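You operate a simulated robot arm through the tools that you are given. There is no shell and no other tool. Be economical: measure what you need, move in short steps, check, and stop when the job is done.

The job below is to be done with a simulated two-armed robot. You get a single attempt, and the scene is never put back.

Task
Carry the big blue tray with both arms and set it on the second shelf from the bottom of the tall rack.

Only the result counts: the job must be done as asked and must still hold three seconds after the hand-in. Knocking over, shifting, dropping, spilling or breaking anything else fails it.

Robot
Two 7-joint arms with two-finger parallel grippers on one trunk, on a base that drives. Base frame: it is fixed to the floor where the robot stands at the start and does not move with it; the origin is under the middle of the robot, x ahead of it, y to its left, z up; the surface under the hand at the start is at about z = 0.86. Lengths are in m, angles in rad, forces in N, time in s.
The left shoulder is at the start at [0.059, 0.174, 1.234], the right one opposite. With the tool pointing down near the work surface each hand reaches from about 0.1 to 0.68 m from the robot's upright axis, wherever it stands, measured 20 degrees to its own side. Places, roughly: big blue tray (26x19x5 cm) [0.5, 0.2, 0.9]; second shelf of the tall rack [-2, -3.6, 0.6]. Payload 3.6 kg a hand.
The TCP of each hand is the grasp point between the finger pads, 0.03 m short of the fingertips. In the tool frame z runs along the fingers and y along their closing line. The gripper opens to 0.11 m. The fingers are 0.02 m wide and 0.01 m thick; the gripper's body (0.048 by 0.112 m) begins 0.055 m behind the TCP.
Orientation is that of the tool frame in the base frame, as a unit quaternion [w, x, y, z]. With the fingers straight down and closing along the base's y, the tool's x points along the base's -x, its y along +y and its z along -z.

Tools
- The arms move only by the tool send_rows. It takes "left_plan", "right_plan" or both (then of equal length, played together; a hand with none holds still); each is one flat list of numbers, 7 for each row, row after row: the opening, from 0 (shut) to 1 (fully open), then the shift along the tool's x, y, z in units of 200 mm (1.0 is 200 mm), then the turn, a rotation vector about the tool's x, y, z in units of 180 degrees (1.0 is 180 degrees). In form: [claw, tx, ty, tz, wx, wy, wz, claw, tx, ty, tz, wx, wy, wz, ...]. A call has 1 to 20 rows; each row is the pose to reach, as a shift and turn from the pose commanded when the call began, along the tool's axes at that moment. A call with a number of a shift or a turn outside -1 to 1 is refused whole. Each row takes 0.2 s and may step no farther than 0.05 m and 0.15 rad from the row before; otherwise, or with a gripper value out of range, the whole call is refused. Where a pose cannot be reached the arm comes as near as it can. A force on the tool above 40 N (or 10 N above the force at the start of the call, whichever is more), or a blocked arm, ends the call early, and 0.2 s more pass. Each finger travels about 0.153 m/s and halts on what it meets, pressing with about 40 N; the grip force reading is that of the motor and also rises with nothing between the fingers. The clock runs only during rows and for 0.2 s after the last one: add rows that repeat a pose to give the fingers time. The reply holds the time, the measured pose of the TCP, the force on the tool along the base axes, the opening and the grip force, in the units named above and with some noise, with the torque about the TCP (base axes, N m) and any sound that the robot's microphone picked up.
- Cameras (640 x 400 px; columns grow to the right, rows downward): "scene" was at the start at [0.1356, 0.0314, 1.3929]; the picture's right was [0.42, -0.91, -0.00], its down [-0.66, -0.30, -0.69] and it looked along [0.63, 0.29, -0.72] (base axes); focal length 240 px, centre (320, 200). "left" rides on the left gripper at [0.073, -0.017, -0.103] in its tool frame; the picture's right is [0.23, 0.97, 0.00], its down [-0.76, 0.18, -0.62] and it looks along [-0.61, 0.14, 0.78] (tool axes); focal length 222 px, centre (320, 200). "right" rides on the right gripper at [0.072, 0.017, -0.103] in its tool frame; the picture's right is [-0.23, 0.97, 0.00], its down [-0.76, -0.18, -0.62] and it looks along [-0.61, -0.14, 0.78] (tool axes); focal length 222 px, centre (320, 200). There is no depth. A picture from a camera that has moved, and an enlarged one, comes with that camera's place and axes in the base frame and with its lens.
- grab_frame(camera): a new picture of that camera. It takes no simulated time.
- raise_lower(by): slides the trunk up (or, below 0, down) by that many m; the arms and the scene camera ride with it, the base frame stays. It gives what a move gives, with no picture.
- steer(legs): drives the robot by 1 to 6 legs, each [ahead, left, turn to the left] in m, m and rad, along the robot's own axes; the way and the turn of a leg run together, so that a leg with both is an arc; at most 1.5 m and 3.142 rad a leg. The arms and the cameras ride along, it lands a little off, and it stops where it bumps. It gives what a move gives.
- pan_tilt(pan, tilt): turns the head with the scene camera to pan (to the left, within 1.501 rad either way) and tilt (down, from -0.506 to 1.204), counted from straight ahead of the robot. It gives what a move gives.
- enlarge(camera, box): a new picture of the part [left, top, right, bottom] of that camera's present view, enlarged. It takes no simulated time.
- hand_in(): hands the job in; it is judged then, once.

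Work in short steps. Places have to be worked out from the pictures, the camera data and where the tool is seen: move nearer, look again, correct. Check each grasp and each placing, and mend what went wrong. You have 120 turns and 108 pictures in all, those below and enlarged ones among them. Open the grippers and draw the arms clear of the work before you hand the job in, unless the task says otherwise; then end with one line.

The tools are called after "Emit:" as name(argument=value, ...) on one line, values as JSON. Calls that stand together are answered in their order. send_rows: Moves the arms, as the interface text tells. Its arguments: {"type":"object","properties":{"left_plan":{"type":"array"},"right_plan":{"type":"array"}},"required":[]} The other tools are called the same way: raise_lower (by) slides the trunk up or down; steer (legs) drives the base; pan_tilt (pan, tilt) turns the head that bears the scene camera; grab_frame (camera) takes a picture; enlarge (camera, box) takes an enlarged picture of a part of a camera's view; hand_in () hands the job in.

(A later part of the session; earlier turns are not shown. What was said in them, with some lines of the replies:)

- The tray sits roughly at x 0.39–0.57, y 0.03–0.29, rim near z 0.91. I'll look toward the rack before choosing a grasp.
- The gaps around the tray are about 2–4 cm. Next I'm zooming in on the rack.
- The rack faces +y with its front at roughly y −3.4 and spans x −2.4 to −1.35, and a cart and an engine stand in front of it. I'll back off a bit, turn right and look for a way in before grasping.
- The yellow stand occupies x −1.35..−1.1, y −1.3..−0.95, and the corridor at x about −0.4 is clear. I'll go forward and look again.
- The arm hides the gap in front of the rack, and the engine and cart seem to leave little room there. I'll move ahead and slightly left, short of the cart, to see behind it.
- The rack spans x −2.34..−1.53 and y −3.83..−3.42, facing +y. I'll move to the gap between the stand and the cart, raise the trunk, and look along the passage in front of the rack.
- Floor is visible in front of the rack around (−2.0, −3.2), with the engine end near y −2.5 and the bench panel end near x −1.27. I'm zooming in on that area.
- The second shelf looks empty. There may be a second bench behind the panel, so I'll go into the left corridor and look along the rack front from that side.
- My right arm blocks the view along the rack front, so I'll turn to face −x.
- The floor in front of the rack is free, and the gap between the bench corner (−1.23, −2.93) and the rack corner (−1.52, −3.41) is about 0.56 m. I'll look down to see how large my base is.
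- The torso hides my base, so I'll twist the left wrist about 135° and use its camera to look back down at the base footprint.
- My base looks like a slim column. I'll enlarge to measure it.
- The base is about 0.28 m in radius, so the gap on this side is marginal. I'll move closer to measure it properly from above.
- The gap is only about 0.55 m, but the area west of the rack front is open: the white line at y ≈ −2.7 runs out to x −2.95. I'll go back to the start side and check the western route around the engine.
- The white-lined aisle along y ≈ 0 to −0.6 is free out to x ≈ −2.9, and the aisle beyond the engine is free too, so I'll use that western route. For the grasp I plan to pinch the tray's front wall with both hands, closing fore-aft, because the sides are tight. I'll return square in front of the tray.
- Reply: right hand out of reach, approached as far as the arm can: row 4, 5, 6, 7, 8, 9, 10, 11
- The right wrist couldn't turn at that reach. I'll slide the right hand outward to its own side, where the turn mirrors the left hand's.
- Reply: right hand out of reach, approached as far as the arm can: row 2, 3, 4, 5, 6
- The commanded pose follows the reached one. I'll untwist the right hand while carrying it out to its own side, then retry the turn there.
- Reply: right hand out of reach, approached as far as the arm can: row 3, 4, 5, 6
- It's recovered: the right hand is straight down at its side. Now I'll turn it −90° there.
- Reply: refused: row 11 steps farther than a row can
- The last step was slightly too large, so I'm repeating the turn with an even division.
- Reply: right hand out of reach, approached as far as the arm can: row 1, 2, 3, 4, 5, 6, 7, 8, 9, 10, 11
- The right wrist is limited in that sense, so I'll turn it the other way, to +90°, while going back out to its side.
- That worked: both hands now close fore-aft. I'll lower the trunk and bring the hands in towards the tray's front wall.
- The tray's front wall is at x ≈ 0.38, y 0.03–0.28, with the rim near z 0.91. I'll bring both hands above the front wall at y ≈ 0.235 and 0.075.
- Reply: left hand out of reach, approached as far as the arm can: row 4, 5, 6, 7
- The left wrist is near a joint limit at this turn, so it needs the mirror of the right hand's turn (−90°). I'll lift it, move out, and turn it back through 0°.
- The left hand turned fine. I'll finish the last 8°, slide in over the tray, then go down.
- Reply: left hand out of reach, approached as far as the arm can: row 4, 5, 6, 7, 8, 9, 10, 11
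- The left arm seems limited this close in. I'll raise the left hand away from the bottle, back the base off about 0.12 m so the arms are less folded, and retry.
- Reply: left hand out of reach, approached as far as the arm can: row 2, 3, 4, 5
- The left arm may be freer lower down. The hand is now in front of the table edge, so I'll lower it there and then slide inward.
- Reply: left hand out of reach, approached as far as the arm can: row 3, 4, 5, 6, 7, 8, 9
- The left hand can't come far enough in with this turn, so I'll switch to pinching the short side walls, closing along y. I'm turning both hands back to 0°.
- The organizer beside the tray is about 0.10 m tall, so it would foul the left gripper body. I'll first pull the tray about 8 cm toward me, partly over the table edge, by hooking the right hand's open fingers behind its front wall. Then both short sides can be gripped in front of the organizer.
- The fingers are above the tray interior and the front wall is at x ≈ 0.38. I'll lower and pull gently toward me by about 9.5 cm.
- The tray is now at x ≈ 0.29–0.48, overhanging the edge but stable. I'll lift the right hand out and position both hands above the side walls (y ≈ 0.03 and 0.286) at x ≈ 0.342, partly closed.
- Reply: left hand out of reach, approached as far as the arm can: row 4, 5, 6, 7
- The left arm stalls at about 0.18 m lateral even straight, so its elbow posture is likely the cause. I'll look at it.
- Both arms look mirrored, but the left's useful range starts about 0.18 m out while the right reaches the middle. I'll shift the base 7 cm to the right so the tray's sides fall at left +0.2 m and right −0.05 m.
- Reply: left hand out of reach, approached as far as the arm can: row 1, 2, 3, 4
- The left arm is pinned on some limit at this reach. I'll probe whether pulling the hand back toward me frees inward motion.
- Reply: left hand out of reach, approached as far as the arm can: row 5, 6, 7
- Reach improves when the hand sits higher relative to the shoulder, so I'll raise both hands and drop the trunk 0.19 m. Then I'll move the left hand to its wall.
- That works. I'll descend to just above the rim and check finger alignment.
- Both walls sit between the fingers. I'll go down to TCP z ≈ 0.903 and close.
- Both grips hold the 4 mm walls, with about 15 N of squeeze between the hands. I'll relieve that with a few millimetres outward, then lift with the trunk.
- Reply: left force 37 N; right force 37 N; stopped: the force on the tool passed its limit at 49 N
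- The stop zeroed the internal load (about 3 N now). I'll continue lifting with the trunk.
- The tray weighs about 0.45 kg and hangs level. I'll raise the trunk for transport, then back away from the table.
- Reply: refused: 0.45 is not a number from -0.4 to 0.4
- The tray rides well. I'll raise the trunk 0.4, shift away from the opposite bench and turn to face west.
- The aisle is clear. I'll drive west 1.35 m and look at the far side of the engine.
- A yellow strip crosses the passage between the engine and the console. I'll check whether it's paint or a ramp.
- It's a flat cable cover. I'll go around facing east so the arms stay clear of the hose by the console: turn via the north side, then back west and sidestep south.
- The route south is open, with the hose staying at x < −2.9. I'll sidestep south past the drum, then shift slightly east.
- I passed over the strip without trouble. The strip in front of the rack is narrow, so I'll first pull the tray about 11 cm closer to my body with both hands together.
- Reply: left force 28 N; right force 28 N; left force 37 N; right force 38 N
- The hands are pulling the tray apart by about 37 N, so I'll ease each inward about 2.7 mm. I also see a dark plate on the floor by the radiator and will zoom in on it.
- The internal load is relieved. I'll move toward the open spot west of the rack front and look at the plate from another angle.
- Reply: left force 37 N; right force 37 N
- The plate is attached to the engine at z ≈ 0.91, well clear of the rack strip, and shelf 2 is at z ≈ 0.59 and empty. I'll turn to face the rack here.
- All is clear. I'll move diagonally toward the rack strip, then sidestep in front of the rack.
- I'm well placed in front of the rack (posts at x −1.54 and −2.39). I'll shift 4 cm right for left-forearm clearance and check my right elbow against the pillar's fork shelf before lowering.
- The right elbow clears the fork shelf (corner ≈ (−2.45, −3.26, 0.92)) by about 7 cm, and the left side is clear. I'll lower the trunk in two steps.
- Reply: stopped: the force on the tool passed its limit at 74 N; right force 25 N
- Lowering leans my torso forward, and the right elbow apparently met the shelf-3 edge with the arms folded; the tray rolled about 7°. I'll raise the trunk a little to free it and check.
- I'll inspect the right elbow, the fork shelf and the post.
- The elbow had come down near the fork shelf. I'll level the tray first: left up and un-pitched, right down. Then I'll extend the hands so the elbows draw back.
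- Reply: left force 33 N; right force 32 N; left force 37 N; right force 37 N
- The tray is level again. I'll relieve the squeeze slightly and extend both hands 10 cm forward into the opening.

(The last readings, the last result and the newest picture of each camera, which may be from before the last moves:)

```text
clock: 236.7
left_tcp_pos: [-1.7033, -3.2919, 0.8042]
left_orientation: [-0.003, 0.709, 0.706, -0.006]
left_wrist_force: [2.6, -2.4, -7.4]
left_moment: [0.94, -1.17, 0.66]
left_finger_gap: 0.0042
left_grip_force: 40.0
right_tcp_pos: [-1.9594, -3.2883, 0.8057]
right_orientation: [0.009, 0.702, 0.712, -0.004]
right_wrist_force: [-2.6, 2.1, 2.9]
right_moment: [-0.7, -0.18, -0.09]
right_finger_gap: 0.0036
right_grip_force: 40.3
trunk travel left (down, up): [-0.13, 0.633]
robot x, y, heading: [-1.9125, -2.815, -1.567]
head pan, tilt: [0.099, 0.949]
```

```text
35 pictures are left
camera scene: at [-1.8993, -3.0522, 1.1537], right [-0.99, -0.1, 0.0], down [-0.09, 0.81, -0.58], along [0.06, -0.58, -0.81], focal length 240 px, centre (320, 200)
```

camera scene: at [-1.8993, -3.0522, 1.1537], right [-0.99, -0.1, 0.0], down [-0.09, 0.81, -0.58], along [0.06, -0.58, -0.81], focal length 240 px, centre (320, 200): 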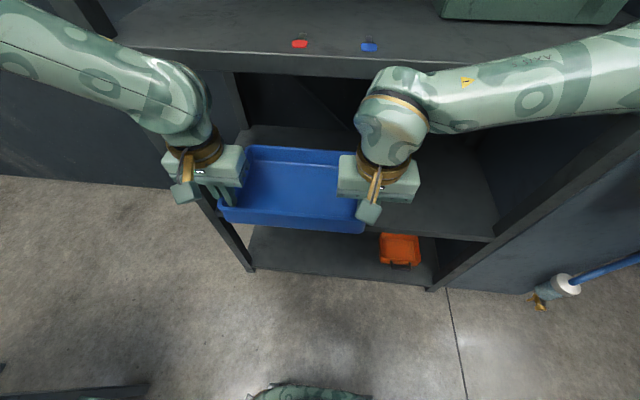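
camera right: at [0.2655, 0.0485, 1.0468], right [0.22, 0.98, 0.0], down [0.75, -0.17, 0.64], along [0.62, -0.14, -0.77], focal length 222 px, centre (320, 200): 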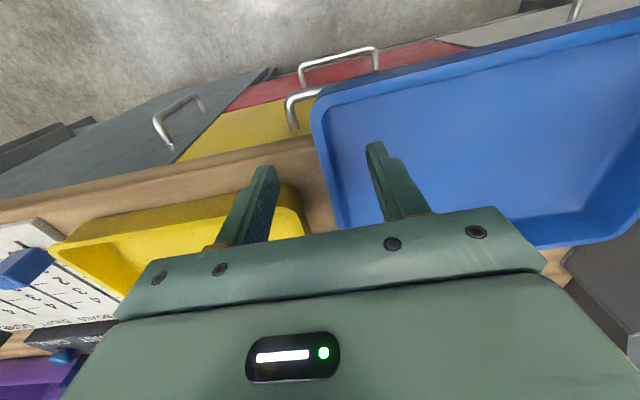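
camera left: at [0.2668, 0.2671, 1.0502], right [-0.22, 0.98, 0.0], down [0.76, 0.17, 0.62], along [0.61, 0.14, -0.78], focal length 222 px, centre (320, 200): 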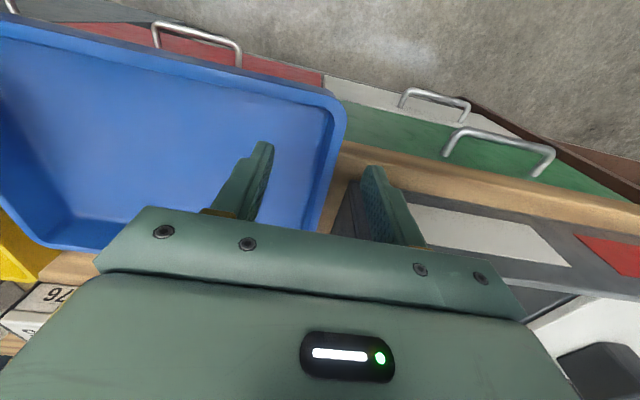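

Good, forces are low. I'll check the right elbow against the fork shelf again before lowering.

Emit:
pan_tilt(pan=-0.7, tilt=0.6)

Emit:
grab_frame(camera="scene")

```text
clock: 237.8
left_tcp_pos: [-1.7022, -3.2918, 0.8039]
left_orientation: [-0.002, 0.708, 0.706, -0.005]
left_wrist_force: [-2.6, -1.6, -8.3]
left_moment: [0.54, -1.09, 0.62]
left_finger_gap: 0.0046
left_grip_force: 39.5
right_tcp_pos: [-1.9588, -3.2878, 0.8059]
right_orientation: [0.009, 0.703, 0.711, -0.004]
right_wrist_force: [2.7, 1.5, 2.9]
right_moment: [-0.33, -0.31, -0.17]
right_finger_gap: 0.0037
right_grip_force: 40.7
trunk travel left (down, up): [-0.13, 0.633]
robot x, y, heading: [-1.908, -2.8143, -1.569]
head pan, tilt: [-0.7, 0.6]
```

```text
34 pictures are left
camera scene: at [-1.9634, -3.0481, 1.182], right [-0.77, 0.64, 0.0], down [0.36, 0.44, -0.82], along [-0.53, -0.63, -0.57], focal length 240 px, centre (320, 200)
```

scene: 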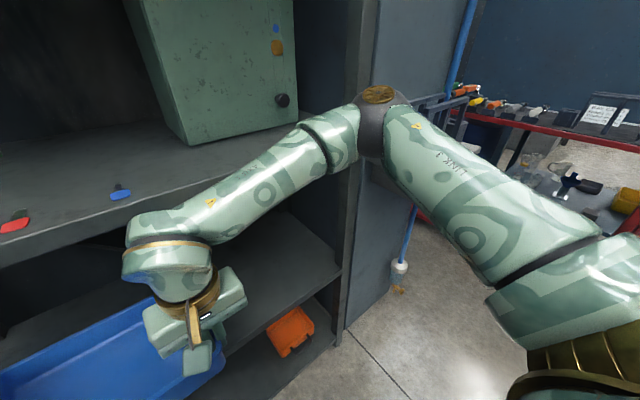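

The right elbow is close to the shelf-3 edge. I'll check the left elbow to see whether a small yaw could balance the clearances.

Emit:
pan_tilt(pan=0.8, tilt=0.5)

Emit:
grab_frame(camera="scene")

```text
clock: 239.4
left_tcp_pos: [-1.7025, -3.2924, 0.804]
left_orientation: [-0.003, 0.708, 0.706, -0.006]
left_wrist_force: [-7.3, -1.6, -8.0]
left_moment: [-0.22, -1.05, 0.59]
left_finger_gap: 0.0042
left_grip_force: 40.1
right_tcp_pos: [-1.9583, -3.2887, 0.8054]
right_orientation: [0.009, 0.703, 0.711, -0.004]
right_wrist_force: [6.9, 1.4, 3.9]
right_moment: [0.49, -0.39, -0.21]
right_finger_gap: 0.0039
right_grip_force: 40.3
trunk travel left (down, up): [-0.13, 0.633]
robot x, y, heading: [-1.9122, -2.8118, -1.568]
head pan, tilt: [0.799, 0.499]
```

```text
33 pictures are left
camera scene: at [-1.8413, -3.0433, 1.1911], right [-0.69, -0.72, 0.0], down [-0.34, 0.33, -0.88], along [0.63, -0.61, -0.48], focal length 240 px, centre (320, 200)
```

scene: 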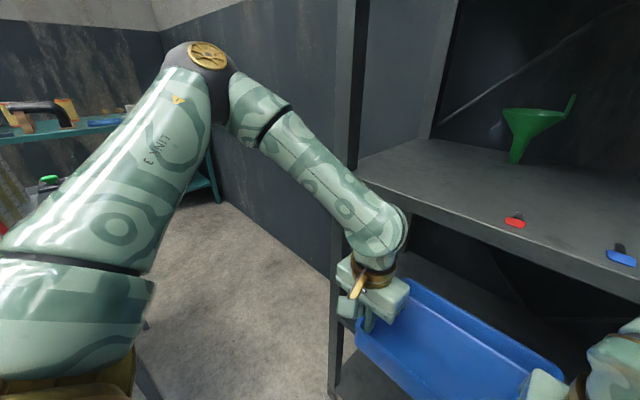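

The left elbow has about 13 cm of margin and the right almost none. I'll yaw about 9° clockwise while shifting 7.5 cm left, which pulls the right elbow back and leaves the tray nearly in place.

Emit:
steer(legs=[[0, 0.075, -0.157]])

Emit:
pan_tilt(pan=-0.6, tilt=0.6)

Emit:
grab_frame(camera="scene")

```text
clock: 240.4
left_tcp_pos: [-1.7058, -3.3237, 0.8041]
left_orientation: [-0.003, 0.762, 0.648, -0.005]
left_wrist_force: [-10.4, -0.9, -6.7]
left_moment: [-0.36, -0.94, 0.6]
left_finger_gap: 0.0044
left_grip_force: 40.1
right_tcp_pos: [-1.9575, -3.28, 0.8056]
right_orientation: [0.009, 0.757, 0.654, -0.005]
right_wrist_force: [11.1, 0.3, 2.1]
right_moment: [0.37, -0.4, -0.2]
right_finger_gap: 0.0042
right_grip_force: 40.4
trunk travel left (down, up): [-0.13, 0.633]
robot x, y, heading: [-1.8312, -2.8155, -1.72]
head pan, tilt: [0.799, 0.499]
```

```text
clock: 242.0
left_tcp_pos: [-1.7055, -3.3245, 0.8033]
left_orientation: [-0.004, 0.762, 0.648, -0.006]
left_wrist_force: [-2.3, -2.1, -7.6]
left_moment: [-0.1, -1.13, 0.59]
left_finger_gap: 0.0042
left_grip_force: 39.9
right_tcp_pos: [-1.9585, -3.2818, 0.8047]
right_orientation: [0.01, 0.757, 0.653, -0.004]
right_wrist_force: [2.5, 1.5, 2.6]
right_moment: [0.09, -0.23, -0.11]
right_finger_gap: 0.0035
right_grip_force: 39.8
trunk travel left (down, up): [-0.13, 0.633]
robot x, y, heading: [-1.8374, -2.8109, -1.722]
head pan, tilt: [-0.6, 0.6]
```

```text
32 pictures are left
camera scene: at [-1.9183, -3.0484, 1.182], right [-0.73, 0.68, 0.0], down [0.39, 0.41, -0.82], along [-0.56, -0.6, -0.57], focal length 240 px, centre (320, 200)
```

scene: 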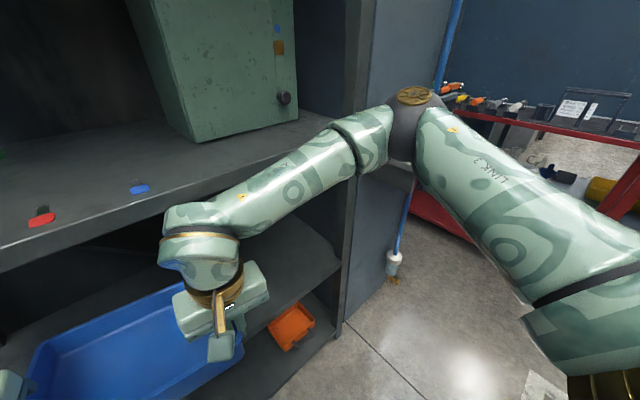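

The right elbow is now around (−2.29, −3.23), clear of both the rack and the fork shelf. I'll lower in small steps.

Emit:
raise_lower(by=-0.06)

Emit:
grab_frame(camera="scene")

```text
clock: 243.0
left_tcp_pos: [-1.7055, -3.3243, 0.7443]
left_orientation: [-0.003, 0.762, 0.648, -0.007]
left_wrist_force: [-3.6, -1.0, -6.6]
left_moment: [0.14, -1.13, 0.59]
left_finger_gap: 0.0043
left_grip_force: 40.1
right_tcp_pos: [-1.9587, -3.2797, 0.7459]
right_orientation: [0.01, 0.757, 0.653, -0.005]
right_wrist_force: [3.3, 1.5, 3.1]
right_moment: [-0.11, -0.18, -0.14]
right_finger_gap: 0.0038
right_grip_force: 39.9
trunk travel left (down, up): [-0.07, 0.693]
robot x, y, heading: [-1.8403, -2.8151, -1.726]
head pan, tilt: [-0.6, 0.6]
```

```text
31 pictures are left
camera scene: at [-1.924, -3.0842, 1.1179], right [-0.73, 0.68, 0.0], down [0.39, 0.41, -0.82], along [-0.56, -0.6, -0.57], focal length 240 px, centre (320, 200)
```

scene: 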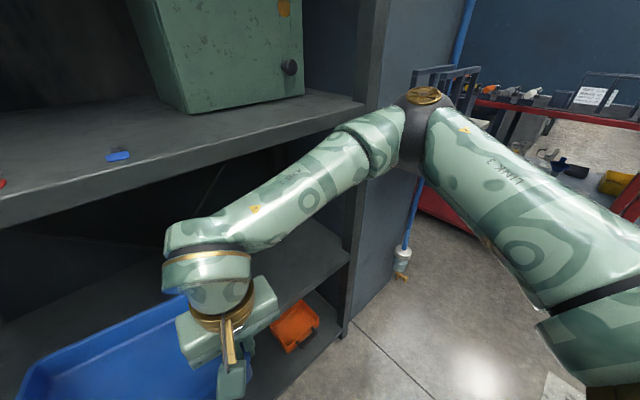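

The elbow passes close to the forks, so I'll shift 3 cm left, where the left hand still clears the post, and lower the rest.

Emit:
steer(legs=[[0, 0.03, 0]])

Emit:
raise_lower(by=-0.03)

Emit:
grab_frame(camera="scene")

```text
clock: 243.8
left_tcp_pos: [-1.6739, -3.3288, 0.7441]
left_orientation: [-0.004, 0.762, 0.648, -0.006]
left_wrist_force: [-4.3, -0.3, -7.3]
left_moment: [-0.09, -1.02, 0.61]
left_finger_gap: 0.0044
left_grip_force: 40.1
right_tcp_pos: [-1.9286, -3.2849, 0.7449]
right_orientation: [0.009, 0.757, 0.654, -0.005]
right_wrist_force: [5.1, 0.4, 4.2]
right_moment: [0.14, -0.25, -0.13]
right_finger_gap: 0.0035
right_grip_force: 40.5
trunk travel left (down, up): [-0.07, 0.693]
robot x, y, heading: [-1.8079, -2.822, -1.722]
head pan, tilt: [-0.6, 0.6]
```

```text
clock: 244.6
left_tcp_pos: [-1.6756, -3.3283, 0.7136]
left_orientation: [-0.003, 0.761, 0.649, -0.006]
left_wrist_force: [-1.9, -1.5, -7.0]
left_moment: [-0.18, -1.11, 0.6]
left_finger_gap: 0.0042
left_grip_force: 39.9
right_tcp_pos: [-1.9276, -3.2848, 0.716]
right_orientation: [0.009, 0.757, 0.654, -0.004]
right_wrist_force: [1.8, 1.8, 2.8]
right_moment: [0.2, -0.15, -0.11]
right_finger_gap: 0.0036
right_grip_force: 40.0
trunk travel left (down, up): [-0.04, 0.723]
robot x, y, heading: [-1.8079, -2.8183, -1.72]
head pan, tilt: [-0.6, 0.6]
```

```text
30 pictures are left
camera scene: at [-1.8969, -3.1079, 1.0853], right [-0.73, 0.68, 0.0], down [0.39, 0.41, -0.82], along [-0.56, -0.6, -0.57], focal length 240 px, centre (320, 200)
```

scene: 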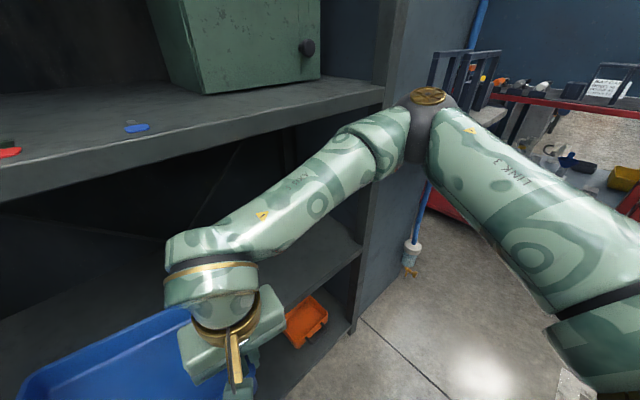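

No contact. I'll lower the last 3.5 cm.

Emit:
raise_lower(by=-0.035)

Emit:
pan_tilt(pan=0.25, tilt=0.8)

Emit:
grab_frame(camera="scene")

```text
clock: 245.3
left_tcp_pos: [-1.6765, -3.3301, 0.6794]
left_orientation: [-0.002, 0.76, 0.649, -0.006]
left_wrist_force: [-4.5, 0.1, -7.0]
left_moment: [-0.34, -1.08, 0.6]
left_finger_gap: 0.0042
left_grip_force: 40.0
right_tcp_pos: [-1.9281, -3.285, 0.682]
right_orientation: [0.011, 0.757, 0.653, -0.004]
right_wrist_force: [3.4, 1.2, 1.9]
right_moment: [0.35, -0.16, -0.08]
right_finger_gap: 0.0038
right_grip_force: 39.8
trunk travel left (down, up): [-0.005, 0.758]
robot x, y, heading: [-1.8042, -2.8218, -1.723]
head pan, tilt: [-0.6, 0.6]
```

```text
clock: 246.5
left_tcp_pos: [-1.6753, -3.3284, 0.679]
left_orientation: [-0.004, 0.761, 0.648, -0.005]
left_wrist_force: [-4.0, -2.0, -5.5]
left_moment: [-0.05, -1.1, 0.56]
left_finger_gap: 0.0044
left_grip_force: 40.1
right_tcp_pos: [-1.9275, -3.2839, 0.6807]
right_orientation: [0.01, 0.756, 0.654, -0.005]
right_wrist_force: [3.3, 1.4, 3.1]
right_moment: [0.07, -0.2, -0.16]
right_finger_gap: 0.0039
right_grip_force: 40.3
trunk travel left (down, up): [-0.005, 0.758]
robot x, y, heading: [-1.8034, -2.8227, -1.722]
head pan, tilt: [0.25, 0.799]
```

```text
29 pictures are left
camera scene: at [-1.8322, -3.1466, 1.0301], right [-1.0, -0.1, 0.0], down [-0.07, 0.71, -0.7], along [0.07, -0.69, -0.72], focal length 240 px, centre (320, 200)
```

scene: 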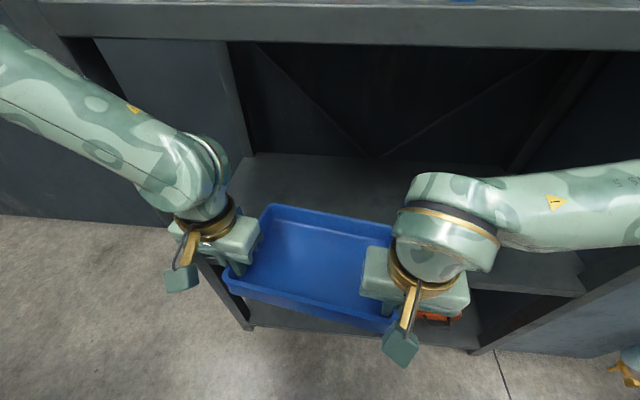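

I'm at the bottom of the trunk travel and clear, with the tray bottom at z ≈ 0.634. I'll extend both hands 9 cm so the tray's centre passes the shelf front edge.

Emit:
send_rows(left_plan=[0, -0.075, 0, 0, 0, 0, 0, 0, -0.15, 0, 0, 0, 0, 0, 0, -0.225, 0, 0, 0, 0, 0, 0, -0.3, 0, 0, 0, 0, 0, 0, -0.375, 0, 0, 0, 0, 0, 0, -0.45, 0, 0, 0, 0, 0, 0, -0.45, 0, 0, 0, 0, 0], right_plan=[0, -0.075, 0, 0, 0, 0, 0, 0, -0.15, 0, 0, 0, 0, 0, 0, -0.225, 0, 0, 0, 0, 0, 0, -0.3, 0, 0, 0, 0, 0, 0, -0.375, 0, 0, 0, 0, 0, 0, -0.45, 0, 0, 0, 0, 0, 0, -0.45, 0, 0, 0, 0, 0])

Emit:
grab_frame(camera="scene")

```text
clock: 248.1
left_tcp_pos: [-1.6907, -3.4127, 0.681]
left_orientation: [-0.001, 0.762, 0.648, -0.005]
left_wrist_force: [17.8, -6.0, -7.4]
left_moment: [-1.05, -1.21, 0.62]
left_finger_gap: 0.0044
left_grip_force: 40.3
right_tcp_pos: [-1.9433, -3.3705, 0.6837]
right_orientation: [0.009, 0.757, 0.653, -0.005]
right_wrist_force: [-19.1, 6.2, 2.6]
right_moment: [1.08, -0.08, 0.15]
right_finger_gap: 0.0039
right_grip_force: 40.1
trunk travel left (down, up): [-0.005, 0.758]
robot x, y, heading: [-1.8047, -2.8179, -1.722]
head pan, tilt: [0.25, 0.799]
```

```text
28 pictures are left
camera scene: at [-1.8322, -3.1419, 1.0312], right [-1.0, -0.1, 0.0], down [-0.07, 0.71, -0.7], along [0.07, -0.7, -0.71], focal length 240 px, centre (320, 200)
```

scene: 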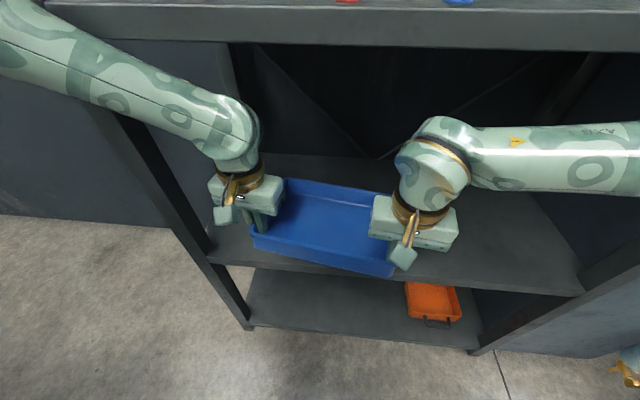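

Extended without contact. I'll check the left forearm against the post before going further or down.

Emit:
pan_tilt(pan=0.9, tilt=0.5)

Emit:
grab_frame(camera="scene")

```text
clock: 249.2
left_tcp_pos: [-1.6894, -3.4128, 0.6803]
left_orientation: [-0.002, 0.762, 0.648, -0.004]
left_wrist_force: [24.6, -7.6, -4.8]
left_moment: [-1.1, -1.11, 0.69]
left_finger_gap: 0.004
left_grip_force: 40.0
right_tcp_pos: [-1.9429, -3.3713, 0.6836]
right_orientation: [0.01, 0.758, 0.653, -0.007]
right_wrist_force: [-25.3, 8.1, 1.6]
right_moment: [1.17, 0.23, 0.26]
right_finger_gap: 0.0039
right_grip_force: 40.2
trunk travel left (down, up): [-0.005, 0.758]
robot x, y, heading: [-1.8034, -2.8204, -1.722]
head pan, tilt: [0.901, 0.499]
```

```text
27 pictures are left
camera scene: at [-1.7781, -3.1281, 1.0573], right [-0.73, -0.68, 0.0], down [-0.33, 0.35, -0.88], along [0.6, -0.65, -0.48], focal length 240 px, centre (320, 200)
```

scene: 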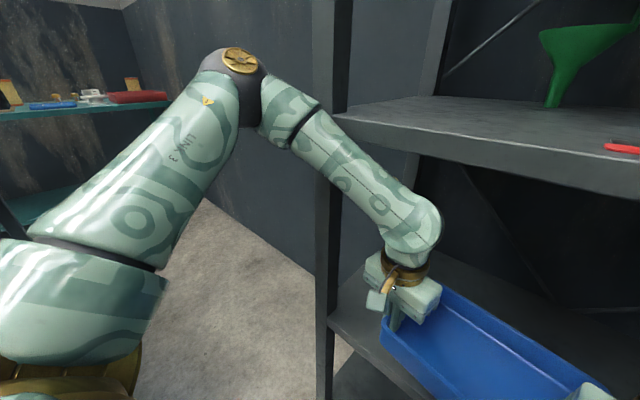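

There's still space in front of the post. I'll lower the hands 4 cm while easing the squeeze.

Emit:
send_rows(left_plan=[0, 0, 0.004, 0.03, 0, 0, 0, 0, 0, 0.008, 0.07, 0, 0, 0, 0, 0, 0.008, 0.11, 0, 0, 0, 0, 0, 0.008, 0.15, 0, 0, 0, 0, 0, 0.008, 0.2, 0, 0, 0, 0, 0, 0.008, 0.2, 0, 0, 0], right_plan=[0, 0, -0.004, 0.03, 0, 0, 0, 0, 0, -0.008, 0.07, 0, 0, 0, 0, 0, -0.008, 0.11, 0, 0, 0, 0, 0, -0.008, 0.15, 0, 0, 0, 0, 0, -0.008, 0.2, 0, 0, 0, 0, 0, -0.008, 0.2, 0, 0, 0])

Emit:
pan_tilt(pan=0.15, tilt=0.75)

Emit:
grab_frame(camera="scene")

```text
clock: 250.6
left_tcp_pos: [-1.6901, -3.4131, 0.6453]
left_orientation: [0.002, 0.761, 0.649, -0.009]
left_wrist_force: [7.1, -1.3, -7.0]
left_moment: [-0.59, -1.18, 0.49]
left_finger_gap: 0.0043
left_grip_force: 39.8
right_tcp_pos: [-1.9432, -3.3695, 0.6467]
right_orientation: [0.013, 0.756, 0.654, -0.007]
right_wrist_force: [-7.1, 1.8, 2.1]
right_moment: [0.65, -0.03, -0.32]
right_finger_gap: 0.0039
right_grip_force: 40.0
trunk travel left (down, up): [-0.005, 0.758]
robot x, y, heading: [-1.804, -2.8188, -1.724]
head pan, tilt: [0.901, 0.499]
```

```text
clock: 251.7
left_tcp_pos: [-1.6904, -3.4117, 0.6445]
left_orientation: [0.001, 0.761, 0.648, -0.008]
left_wrist_force: [4.1, -2.1, -5.5]
left_moment: [-1.18, -1.05, 0.55]
left_finger_gap: 0.0041
left_grip_force: 40.0
right_tcp_pos: [-1.9418, -3.3696, 0.6472]
right_orientation: [0.012, 0.756, 0.654, -0.007]
right_wrist_force: [-4.4, 2.8, 1.6]
right_moment: [1.28, 0.07, -0.09]
right_finger_gap: 0.0038
right_grip_force: 40.1
trunk travel left (down, up): [-0.005, 0.758]
robot x, y, heading: [-1.8061, -2.8191, -1.722]
head pan, tilt: [0.15, 0.75]
```

```text
26 pictures are left
camera scene: at [-1.8412, -3.1409, 1.0371], right [-1.0, 0.0, 0.0], down [0.0, 0.68, -0.74], along [0.0, -0.74, -0.68], focal length 240 px, centre (320, 200)
```

scene: 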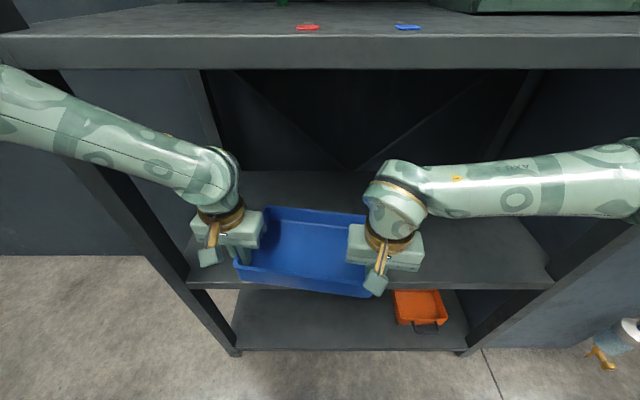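

Still hanging free, with shelf contact expected around TCP z ≈ 0.625. I'll nudge 1.5 cm further in and lower gently.

Emit:
send_rows(left_plan=[0, -0.04, 0, 0, 0, 0, 0, 0, -0.08, 0, 0, 0, 0, 0, 0, -0.08, 0, 0.03, 0, 0, 0, 0, -0.08, 0, 0.06, 0, 0, 0, 0, -0.08, 0, 0.09, 0, 0, 0, 0, -0.08, 0, 0.11, 0, 0, 0, 0, -0.08, 0, 0.11, 0, 0, 0], right_plan=[0, -0.04, 0, 0, 0, 0, 0, 0, -0.08, 0, 0, 0, 0, 0, 0, -0.08, 0, 0.03, 0, 0, 0, 0, -0.08, 0, 0.06, 0, 0, 0, 0, -0.08, 0, 0.09, 0, 0, 0, 0, -0.08, 0, 0.11, 0, 0, 0, 0, -0.08, 0, 0.11, 0, 0, 0])

```text
clock: 253.2
left_tcp_pos: [-1.6875, -3.4198, 0.6286]
left_orientation: [0.008, 0.758, 0.652, -0.01]
left_wrist_force: [7.5, -2.5, -7.3]
left_moment: [-1.15, -1.11, 0.56]
left_finger_gap: 0.0039
left_grip_force: 40.0
right_tcp_pos: [-1.9399, -3.3792, 0.6291]
right_orientation: [0.015, 0.753, 0.658, -0.007]
right_wrist_force: [-7.3, 1.8, 2.2]
right_moment: [1.27, -0.09, -0.12]
right_finger_gap: 0.0037
right_grip_force: 39.6
trunk travel left (down, up): [-0.005, 0.758]
robot x, y, heading: [-1.8076, -2.8197, -1.714]
head pan, tilt: [0.15, 0.75]
```

No shelf contact yet. I'll lower a bit more, straight down.

Emit:
send_rows(left_plan=[0, 0, 0, 0.03, 0, 0, 0, 0, 0, 0, 0.06, 0, 0, 0, 0, 0, 0, 0.09, 0, 0, 0, 0, 0, 0, 0.12, 0, 0, 0, 0, 0, 0, 0.12, 0, 0, 0], right_plan=[0, 0, 0, 0.03, 0, 0, 0, 0, 0, 0, 0.06, 0, 0, 0, 0, 0, 0, 0.09, 0, 0, 0, 0, 0, 0, 0.12, 0, 0, 0, 0, 0, 0, 0.12, 0, 0, 0])

Emit:
grab_frame(camera="scene")

```text
clock: 254.4
left_tcp_pos: [-1.6815, -3.4172, 0.6055]
left_orientation: [0.008, 0.755, 0.655, -0.011]
left_wrist_force: [10.1, -5.4, -3.4]
left_moment: [-1.38, -0.81, 0.53]
left_finger_gap: 0.0035
left_grip_force: 39.3
right_tcp_pos: [-1.9341, -3.3771, 0.6051]
right_orientation: [0.018, 0.75, 0.661, -0.008]
right_wrist_force: [-14.0, 1.9, 14.2]
right_moment: [-0.98, 0.97, -0.37]
right_finger_gap: 0.0037
right_grip_force: 39.5
trunk travel left (down, up): [-0.005, 0.758]
robot x, y, heading: [-1.8006, -2.8108, -1.705]
head pan, tilt: [0.15, 0.75]
```

```text
25 pictures are left
camera scene: at [-1.8383, -3.1255, 1.0396], right [-1.0, -0.02, -0.01], down [-0.01, 0.67, -0.74], along [0.02, -0.74, -0.67], focal length 240 px, centre (320, 200)
```

scene: 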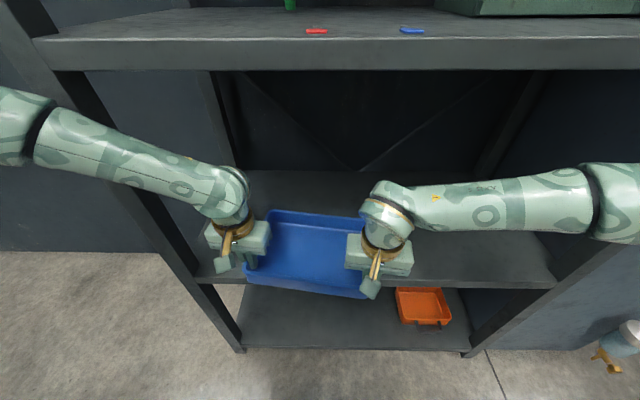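

The right hand feels about 14 N upward, so the tray is on the shelf with its centre about 4 cm inside the front edge. My left forearm is lightly pressing the post. I'll release by opening the fingers gently.

Emit:
send_rows(left_plan=[0.1, 0, 0, 0, 0, 0, 0, 0.2, 0, 0, 0, 0, 0, 0, 0.35, 0, 0, 0, 0, 0, 0, 0.45, 0, 0, 0, 0, 0, 0, 0.45, 0, 0, 0, 0, 0, 0], right_plan=[0.1, 0, 0, 0, 0, 0, 0, 0.2, 0, 0, 0, 0, 0, 0, 0.35, 0, 0, 0, 0, 0, 0, 0.45, 0, 0, 0, 0, 0, 0, 0.45, 0, 0, 0, 0, 0, 0])

Emit:
grab_frame(camera="scene")

Emit:
grab_frame(camera="right")

```text
clock: 255.7
left_tcp_pos: [-1.6809, -3.414, 0.6054]
left_orientation: [0.006, 0.755, 0.655, -0.009]
left_wrist_force: [-0.4, 0.1, -0.1]
left_moment: [-0.02, -0.01, 0.0]
left_finger_gap: 0.0494
left_grip_force: 0.1
right_tcp_pos: [-1.9344, -3.3777, 0.6051]
right_orientation: [0.018, 0.75, 0.661, -0.008]
right_wrist_force: [-0.7, 0.1, 0.1]
right_moment: [0.01, 0.0, -0.02]
right_finger_gap: 0.0496
right_grip_force: 0.1
trunk travel left (down, up): [-0.005, 0.758]
robot x, y, heading: [-1.8027, -2.8089, -1.702]
head pan, tilt: [0.15, 0.75]
```

```text
24 pictures are left
camera scene: at [-1.8382, -3.1259, 1.0392], right [-1.0, -0.02, -0.01], down [-0.01, 0.67, -0.74], along [0.02, -0.74, -0.67], focal length 240 px, centre (320, 200)
```

scene: 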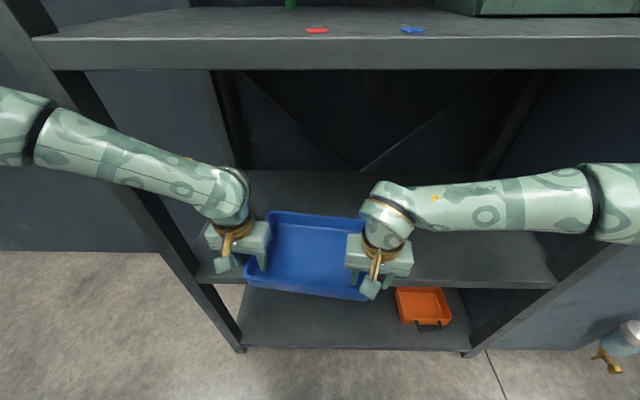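

```text
23 pictures are left
camera right: at [-1.9093, -3.3029, 0.7044], right [0.94, -0.35, 0.02], down [-0.28, -0.71, 0.65], along [-0.21, -0.61, -0.76], focal length 222 px, centre (320, 200)
```

right: 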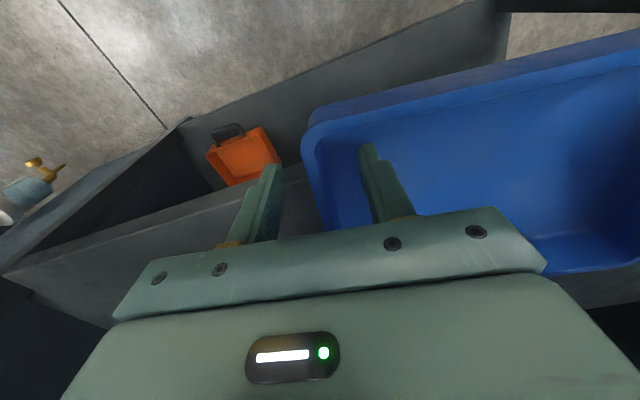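

The tray rests stably. I'll lift both hands off the rim and draw them back; the right hand then lines up, open, behind the tray's front wall to push it fully in.

Emit:
send_rows(left_plan=[0.45, 0, 0, -0.11, 0, 0, 0, 0.45, 0, 0, -0.22, 0, 0, 0, 0.45, 0, 0, -0.33, 0, 0, 0, 0.45, 0.12, 0, -0.33, 0, 0, 0, 0.45, 0.24, 0, -0.33, 0, 0, 0, 0.45, 0.36, 0, -0.33, 0, 0, 0, 0.45, 0.48, 0, -0.33, 0, 0, 0, 0.45, 0.48, 0, -0.33, 0, 0, 0], right_plan=[0.45, 0, 0, -0.11, 0, 0, 0, 0.45, 0, 0, -0.22, 0, 0, 0, 0.45, 0, 0, -0.33, 0, 0, 0, 0.45, 0.12, 0, -0.33, 0, 0, 0, 0.45, 0.24, 0, -0.33, 0, 0, 0, 0.45, 0.36, 0, -0.33, 0, 0, 0, 0.45, 0.45, 0, -0.33, 0, 0, 0, 0.45, 0.45, 0, -0.33, 0, 0, 0])

Emit:
grab_frame(camera="scene")

```text
clock: 257.4
left_tcp_pos: [-1.6752, -3.3382, 0.6579]
left_orientation: [-0.003, 0.762, 0.648, -0.007]
left_wrist_force: [0.7, 0.3, -0.3]
left_moment: [0.02, 0.0, 0.0]
left_finger_gap: 0.0495
left_grip_force: 0.1
right_tcp_pos: [-1.9328, -3.3008, 0.66]
right_orientation: [0.009, 0.757, 0.654, -0.004]
right_wrist_force: [-0.3, 0.2, -0.3]
right_moment: [0.01, 0.0, 0.02]
right_finger_gap: 0.0494
right_grip_force: 0.1
trunk travel left (down, up): [-0.005, 0.758]
robot x, y, heading: [-1.8027, -2.8224, -1.725]
head pan, tilt: [0.15, 0.75]
```

```text
22 pictures are left
camera scene: at [-1.8401, -3.1489, 1.0342], right [-1.0, 0.0, 0.0], down [0.0, 0.68, -0.73], along [0.0, -0.73, -0.68], focal length 240 px, centre (320, 200)
```

scene: 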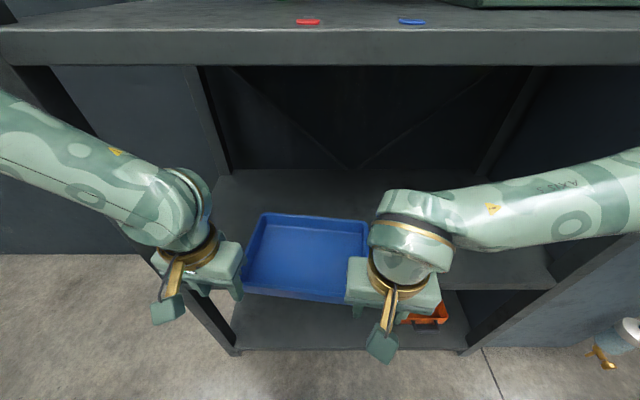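

The tray stands free with its near edge at about y −3.355. I'll move the right hand, fingers open, behind the middle of the front wall and down.

Emit:
send_rows(right_plan=[0.6, 0.02, 0.13, 0, 0, 0, 0, 0.8, 0.04, 0.27, 0, 0, 0, 0, 1, 0.06, 0.4, 0, 0, 0, 0, 1, 0.08, 0.535, 0, 0, 0, 0, 1, 0.08, 0.535, 0.1, 0, 0, 0, 1, 0.08, 0.535, 0.22, 0, 0, 0, 1, 0.08, 0.535, 0.22, 0, 0, 0])

Emit:
grab_frame(camera="scene")

Emit:
grab_frame(camera="right")

```text
clock: 259.1
left_tcp_pos: [-1.6752, -3.3375, 0.658]
left_orientation: [-0.003, 0.762, 0.648, -0.006]
left_wrist_force: [-0.7, 0.5, -0.2]
left_moment: [0.0, 0.01, 0.02]
left_finger_gap: 0.0496
left_grip_force: 0.0
right_tcp_pos: [-1.8234, -3.3017, 0.6167]
right_orientation: [0.009, 0.757, 0.654, -0.005]
right_wrist_force: [0.7, -0.2, -0.1]
right_moment: [-0.03, -0.01, 0.01]
right_finger_gap: 0.1101
right_grip_force: 0.0
trunk travel left (down, up): [-0.005, 0.758]
robot x, y, heading: [-1.8042, -2.8245, -1.722]
head pan, tilt: [0.15, 0.75]
```

```text
21 pictures are left
camera scene: at [-1.84, -3.1489, 1.0342], right [-1.0, 0.0, 0.0], down [0.0, 0.68, -0.73], along [0.0, -0.73, -0.68], focal length 240 px, centre (320, 200)
```

scene: 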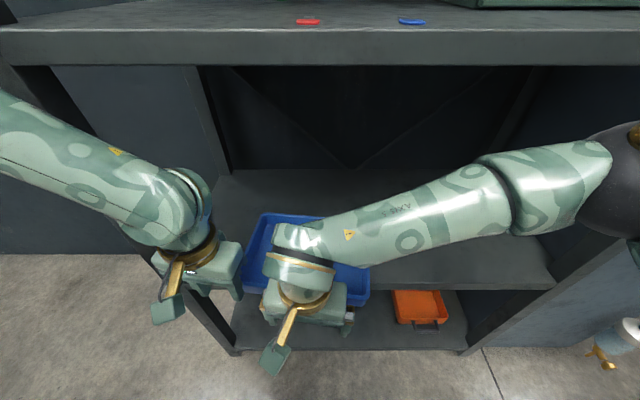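

```text
20 pictures are left
camera right: at [-1.7961, -3.2293, 0.718], right [0.93, -0.37, 0.01], down [-0.29, -0.72, 0.64], along [-0.22, -0.6, -0.77], focal length 222 px, centre (320, 200)
```

right: 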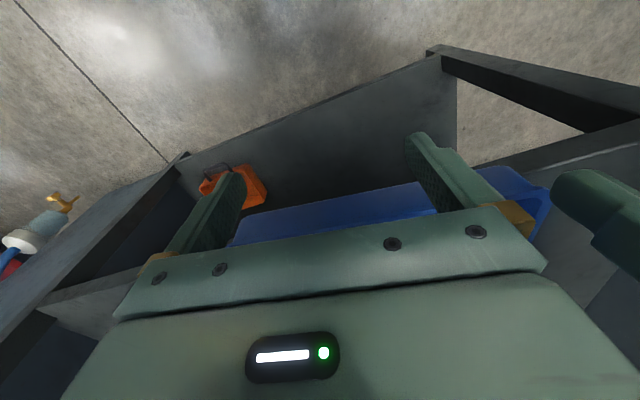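

The open fingers are just behind the front wall. I'll push slowly about 12.5 cm along the hand's forward axis.

Emit:
send_rows(right_plan=[1, -0.06, 0, 0, 0, 0, 0, 1, -0.12, 0, 0, 0, 0, 0, 1, -0.18, 0, 0, 0, 0, 0, 1, -0.23, 0, 0, 0, 0, 0, 1, -0.28, 0, 0, 0, 0, 0, 1, -0.33, 0, 0, 0, 0, 0, 1, -0.38, 0, 0, 0, 0, 0, 1, -0.43, 0, 0, 0, 0, 0, 1, -0.48, 0, 0, 0, 0, 0, 1, -0.53, 0, 0, 0, 0, 0, 1, -0.58, 0, 0, 0, 0, 0, 1, -0.625, 0, 0, 0, 0, 0, 1, -0.625, 0, 0, 0, 0, 0])

Emit:
grab_frame(camera="scene")

Emit:
grab_frame(camera="right")

```text
clock: 261.9
left_tcp_pos: [-1.6757, -3.3374, 0.6574]
left_orientation: [-0.003, 0.761, 0.648, -0.005]
left_wrist_force: [0.2, 1.0, -0.1]
left_moment: [0.02, 0.0, 0.03]
left_finger_gap: 0.0493
left_grip_force: 0.1
right_tcp_pos: [-1.8423, -3.4259, 0.6196]
right_orientation: [0.009, 0.757, 0.654, -0.006]
right_wrist_force: [0.1, 0.3, 0.2]
right_moment: [0.01, -0.01, -0.1]
right_finger_gap: 0.1099
right_grip_force: 0.1
trunk travel left (down, up): [-0.005, 0.758]
robot x, y, heading: [-1.8054, -2.819, -1.721]
head pan, tilt: [0.15, 0.75]
```

```text
19 pictures are left
camera scene: at [-1.8401, -3.1488, 1.0342], right [-1.0, 0.0, 0.0], down [0.0, 0.68, -0.73], along [0.0, -0.73, -0.68], focal length 240 px, centre (320, 200)
```

scene: 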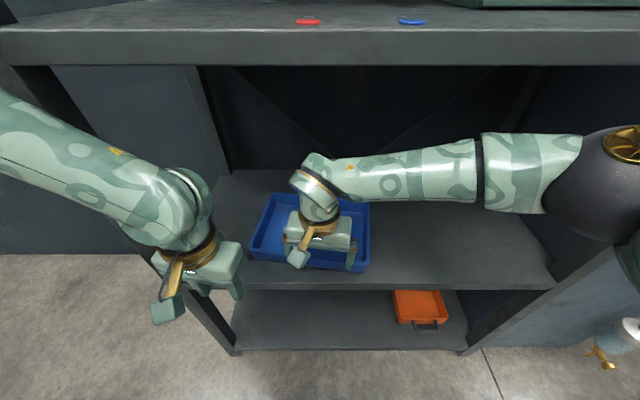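

```text
18 pictures are left
camera right: at [-1.8147, -3.353, 0.7211], right [0.93, -0.37, 0.01], down [-0.29, -0.72, 0.64], along [-0.22, -0.6, -0.77], focal length 222 px, centre (320, 200)
```

right: 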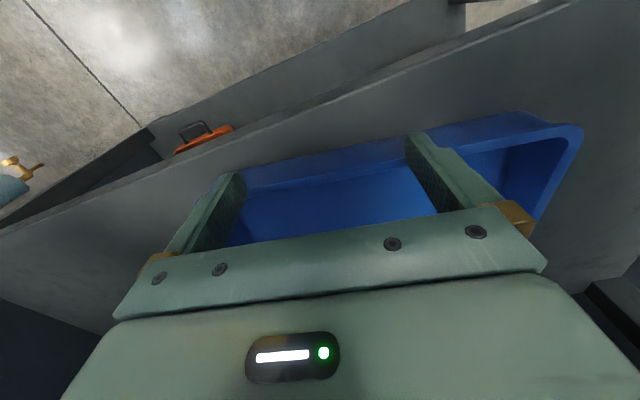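

The tray is now fully on the shelf, about 1.5 cm behind the front edge. I'll push another 3 cm for margin, then withdraw.

Emit:
send_rows(right_plan=[1, -0.05, 0, 0, 0, 0, 0, 1, -0.1, 0, 0, 0, 0, 0, 1, -0.15, 0, 0, 0, 0, 0, 1, -0.15, 0, 0, 0, 0, 0, 1, -0.1, 0, 0, 0, 0, 0, 1, 0.0, 0, 0, 0, 0, 0, 1, 0.15, 0, -0.05, 0, 0, 0, 1, 0.3, 0, -0.1, 0, 0, 0, 1, 0.45, 0, -0.15, 0, 0, 0, 1, 0.45, 0, -0.15, 0, 0, 0])

Emit:
grab_frame(camera="right")

Emit:
grab_frame(camera="scene")

```text
clock: 264.1
left_tcp_pos: [-1.6756, -3.3387, 0.658]
left_orientation: [-0.003, 0.762, 0.648, -0.005]
left_wrist_force: [-0.5, 0.5, 0.0]
left_moment: [0.0, -0.02, 0.0]
left_finger_gap: 0.0498
left_grip_force: 0.1
right_tcp_pos: [-1.826, -3.3356, 0.646]
right_orientation: [0.009, 0.757, 0.654, -0.005]
right_wrist_force: [0.5, 0.0, 0.0]
right_moment: [-0.01, 0.0, -0.04]
right_finger_gap: 0.1098
right_grip_force: 0.2
trunk travel left (down, up): [-0.005, 0.758]
robot x, y, heading: [-1.8021, -2.8187, -1.72]
head pan, tilt: [0.15, 0.75]
```

```text
17 pictures are left
camera right: at [-1.8009, -3.2636, 0.7473], right [0.93, -0.37, 0.01], down [-0.29, -0.72, 0.64], along [-0.22, -0.59, -0.77], focal length 222 px, centre (320, 200)
```

right: 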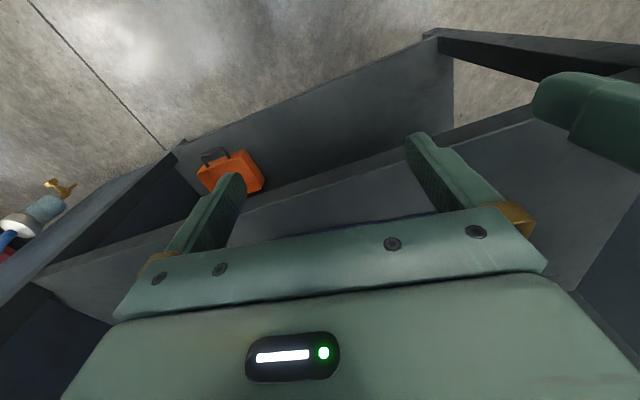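

```text
16 pictures are left
camera scene: at [-1.8401, -3.1489, 1.0342], right [-1.0, 0.0, 0.0], down [0.0, 0.68, -0.73], along [0.0, -0.73, -0.68], focal length 240 px, centre (320, 200)
```

scene: 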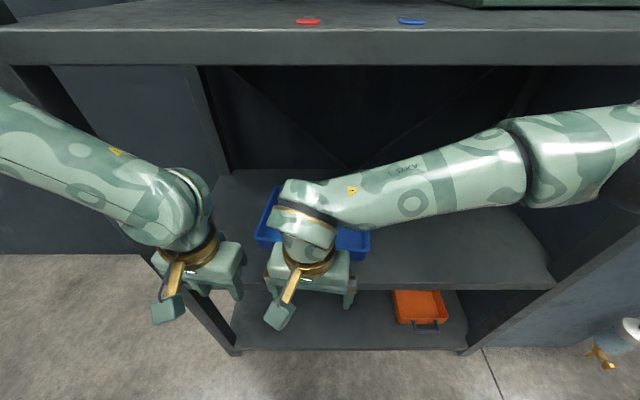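

The tray is several cm inside the shelf. I'll bring the right hand back to its earlier clear position outside the rack and verify.

Emit:
send_rows(right_plan=[1, 0.04, -0.1, -0.03, 0, 0, 0, 1, 0.09, -0.2, -0.06, 0, 0, 0, 1, 0.13, -0.32, -0.1, 0, 0, 0, 1, 0.175, -0.43, -0.15, 0, 0, 0, 1, 0.175, -0.53, -0.17, 0, 0, 0, 1, 0.175, -0.53, -0.17, 0, 0, 0], left_plan=[0.45, 0.02, 0, -0.02, 0, 0, 0, 0.45, 0.05, 0, -0.04, 0, 0, 0, 0.45, 0.05, 0, -0.08, 0, 0, 0, 0.45, 0.05, 0, -0.1, 0, 0, 0, 0.45, 0.05, 0, -0.1, 0, 0, 0, 0.45, 0.05, 0, -0.1, 0, 0, 0])

Emit:
pan_tilt(pan=0.1, tilt=0.65)

Emit:
grab_frame(camera="scene")

Emit:
pan_tilt(pan=-0.6, tilt=0.5)

Emit:
grab_frame(camera="scene")

```text
clock: 265.4
left_tcp_pos: [-1.6739, -3.3285, 0.6804]
left_orientation: [-0.003, 0.762, 0.648, -0.005]
left_wrist_force: [0.1, 1.0, 0.0]
left_moment: [-0.02, 0.02, -0.06]
left_finger_gap: 0.0494
left_grip_force: 0.1
right_tcp_pos: [-1.929, -3.2845, 0.6796]
right_orientation: [0.01, 0.757, 0.654, -0.004]
right_wrist_force: [0.1, -0.6, 0.4]
right_moment: [-0.01, 0.05, 0.0]
right_finger_gap: 0.11
right_grip_force: 0.1
trunk travel left (down, up): [-0.005, 0.758]
robot x, y, heading: [-1.8078, -2.8214, -1.722]
head pan, tilt: [0.15, 0.75]
```

```text
clock: 266.1
left_tcp_pos: [-1.6739, -3.3287, 0.6789]
left_orientation: [-0.004, 0.762, 0.648, -0.005]
left_wrist_force: [0.4, 0.3, 0.2]
left_moment: [-0.02, 0.0, 0.01]
left_finger_gap: 0.0493
left_grip_force: 0.1
right_tcp_pos: [-1.9284, -3.2842, 0.6796]
right_orientation: [0.01, 0.757, 0.653, -0.005]
right_wrist_force: [0.3, 0.4, -0.7]
right_moment: [-0.03, 0.01, -0.04]
right_finger_gap: 0.1097
right_grip_force: 0.1
trunk travel left (down, up): [-0.005, 0.758]
robot x, y, heading: [-1.806, -2.8185, -1.721]
head pan, tilt: [0.099, 0.649]
```

```text
15 pictures are left
camera scene: at [-1.8445, -3.1527, 1.0428], right [-1.0, 0.05, 0.0], down [0.03, 0.6, -0.8], along [-0.04, -0.79, -0.61], focal length 240 px, centre (320, 200)
```

scene: 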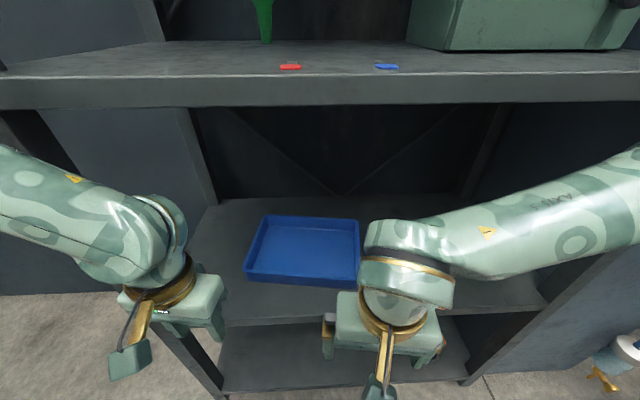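

```text
clock: 267.2
left_tcp_pos: [-1.6744, -3.3294, 0.6789]
left_orientation: [-0.002, 0.762, 0.648, -0.006]
left_wrist_force: [-0.2, -0.1, 0.6]
left_moment: [0.01, -0.01, 0.0]
left_finger_gap: 0.0494
left_grip_force: 0.0
right_tcp_pos: [-1.9275, -3.2836, 0.6795]
right_orientation: [0.009, 0.757, 0.654, -0.004]
right_wrist_force: [0.6, -0.3, 0.0]
right_moment: [0.04, -0.01, 0.0]
right_finger_gap: 0.1102
right_grip_force: 0.0
trunk travel left (down, up): [-0.005, 0.758]
robot x, y, heading: [-1.8049, -2.8195, -1.721]
head pan, tilt: [-0.6, 0.499]
```

```text
14 pictures are left
camera scene: at [-1.9021, -3.1325, 1.0562], right [-0.73, 0.68, 0.0], down [0.33, 0.35, -0.88], along [-0.6, -0.64, -0.48], focal length 240 px, centre (320, 200)
```

scene: 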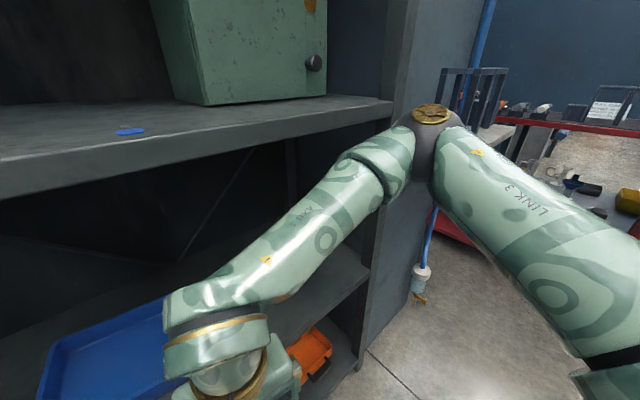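

The tray sits flat and fully on the second shelf. Both grippers are open and outside the rack, and nothing else looks disturbed, so I'm handing in.

Emit:
hand_in()

```text
The job is handed in.
```

The big blue tray is on the second shelf from the bottom of the tall rack, flat and fully inside the front edge, with both hands open and clear. On the way in, an elbow bumped something by the rack and my left forearm pressed lightly on a rack post. In the last pictures nothing looks moved.
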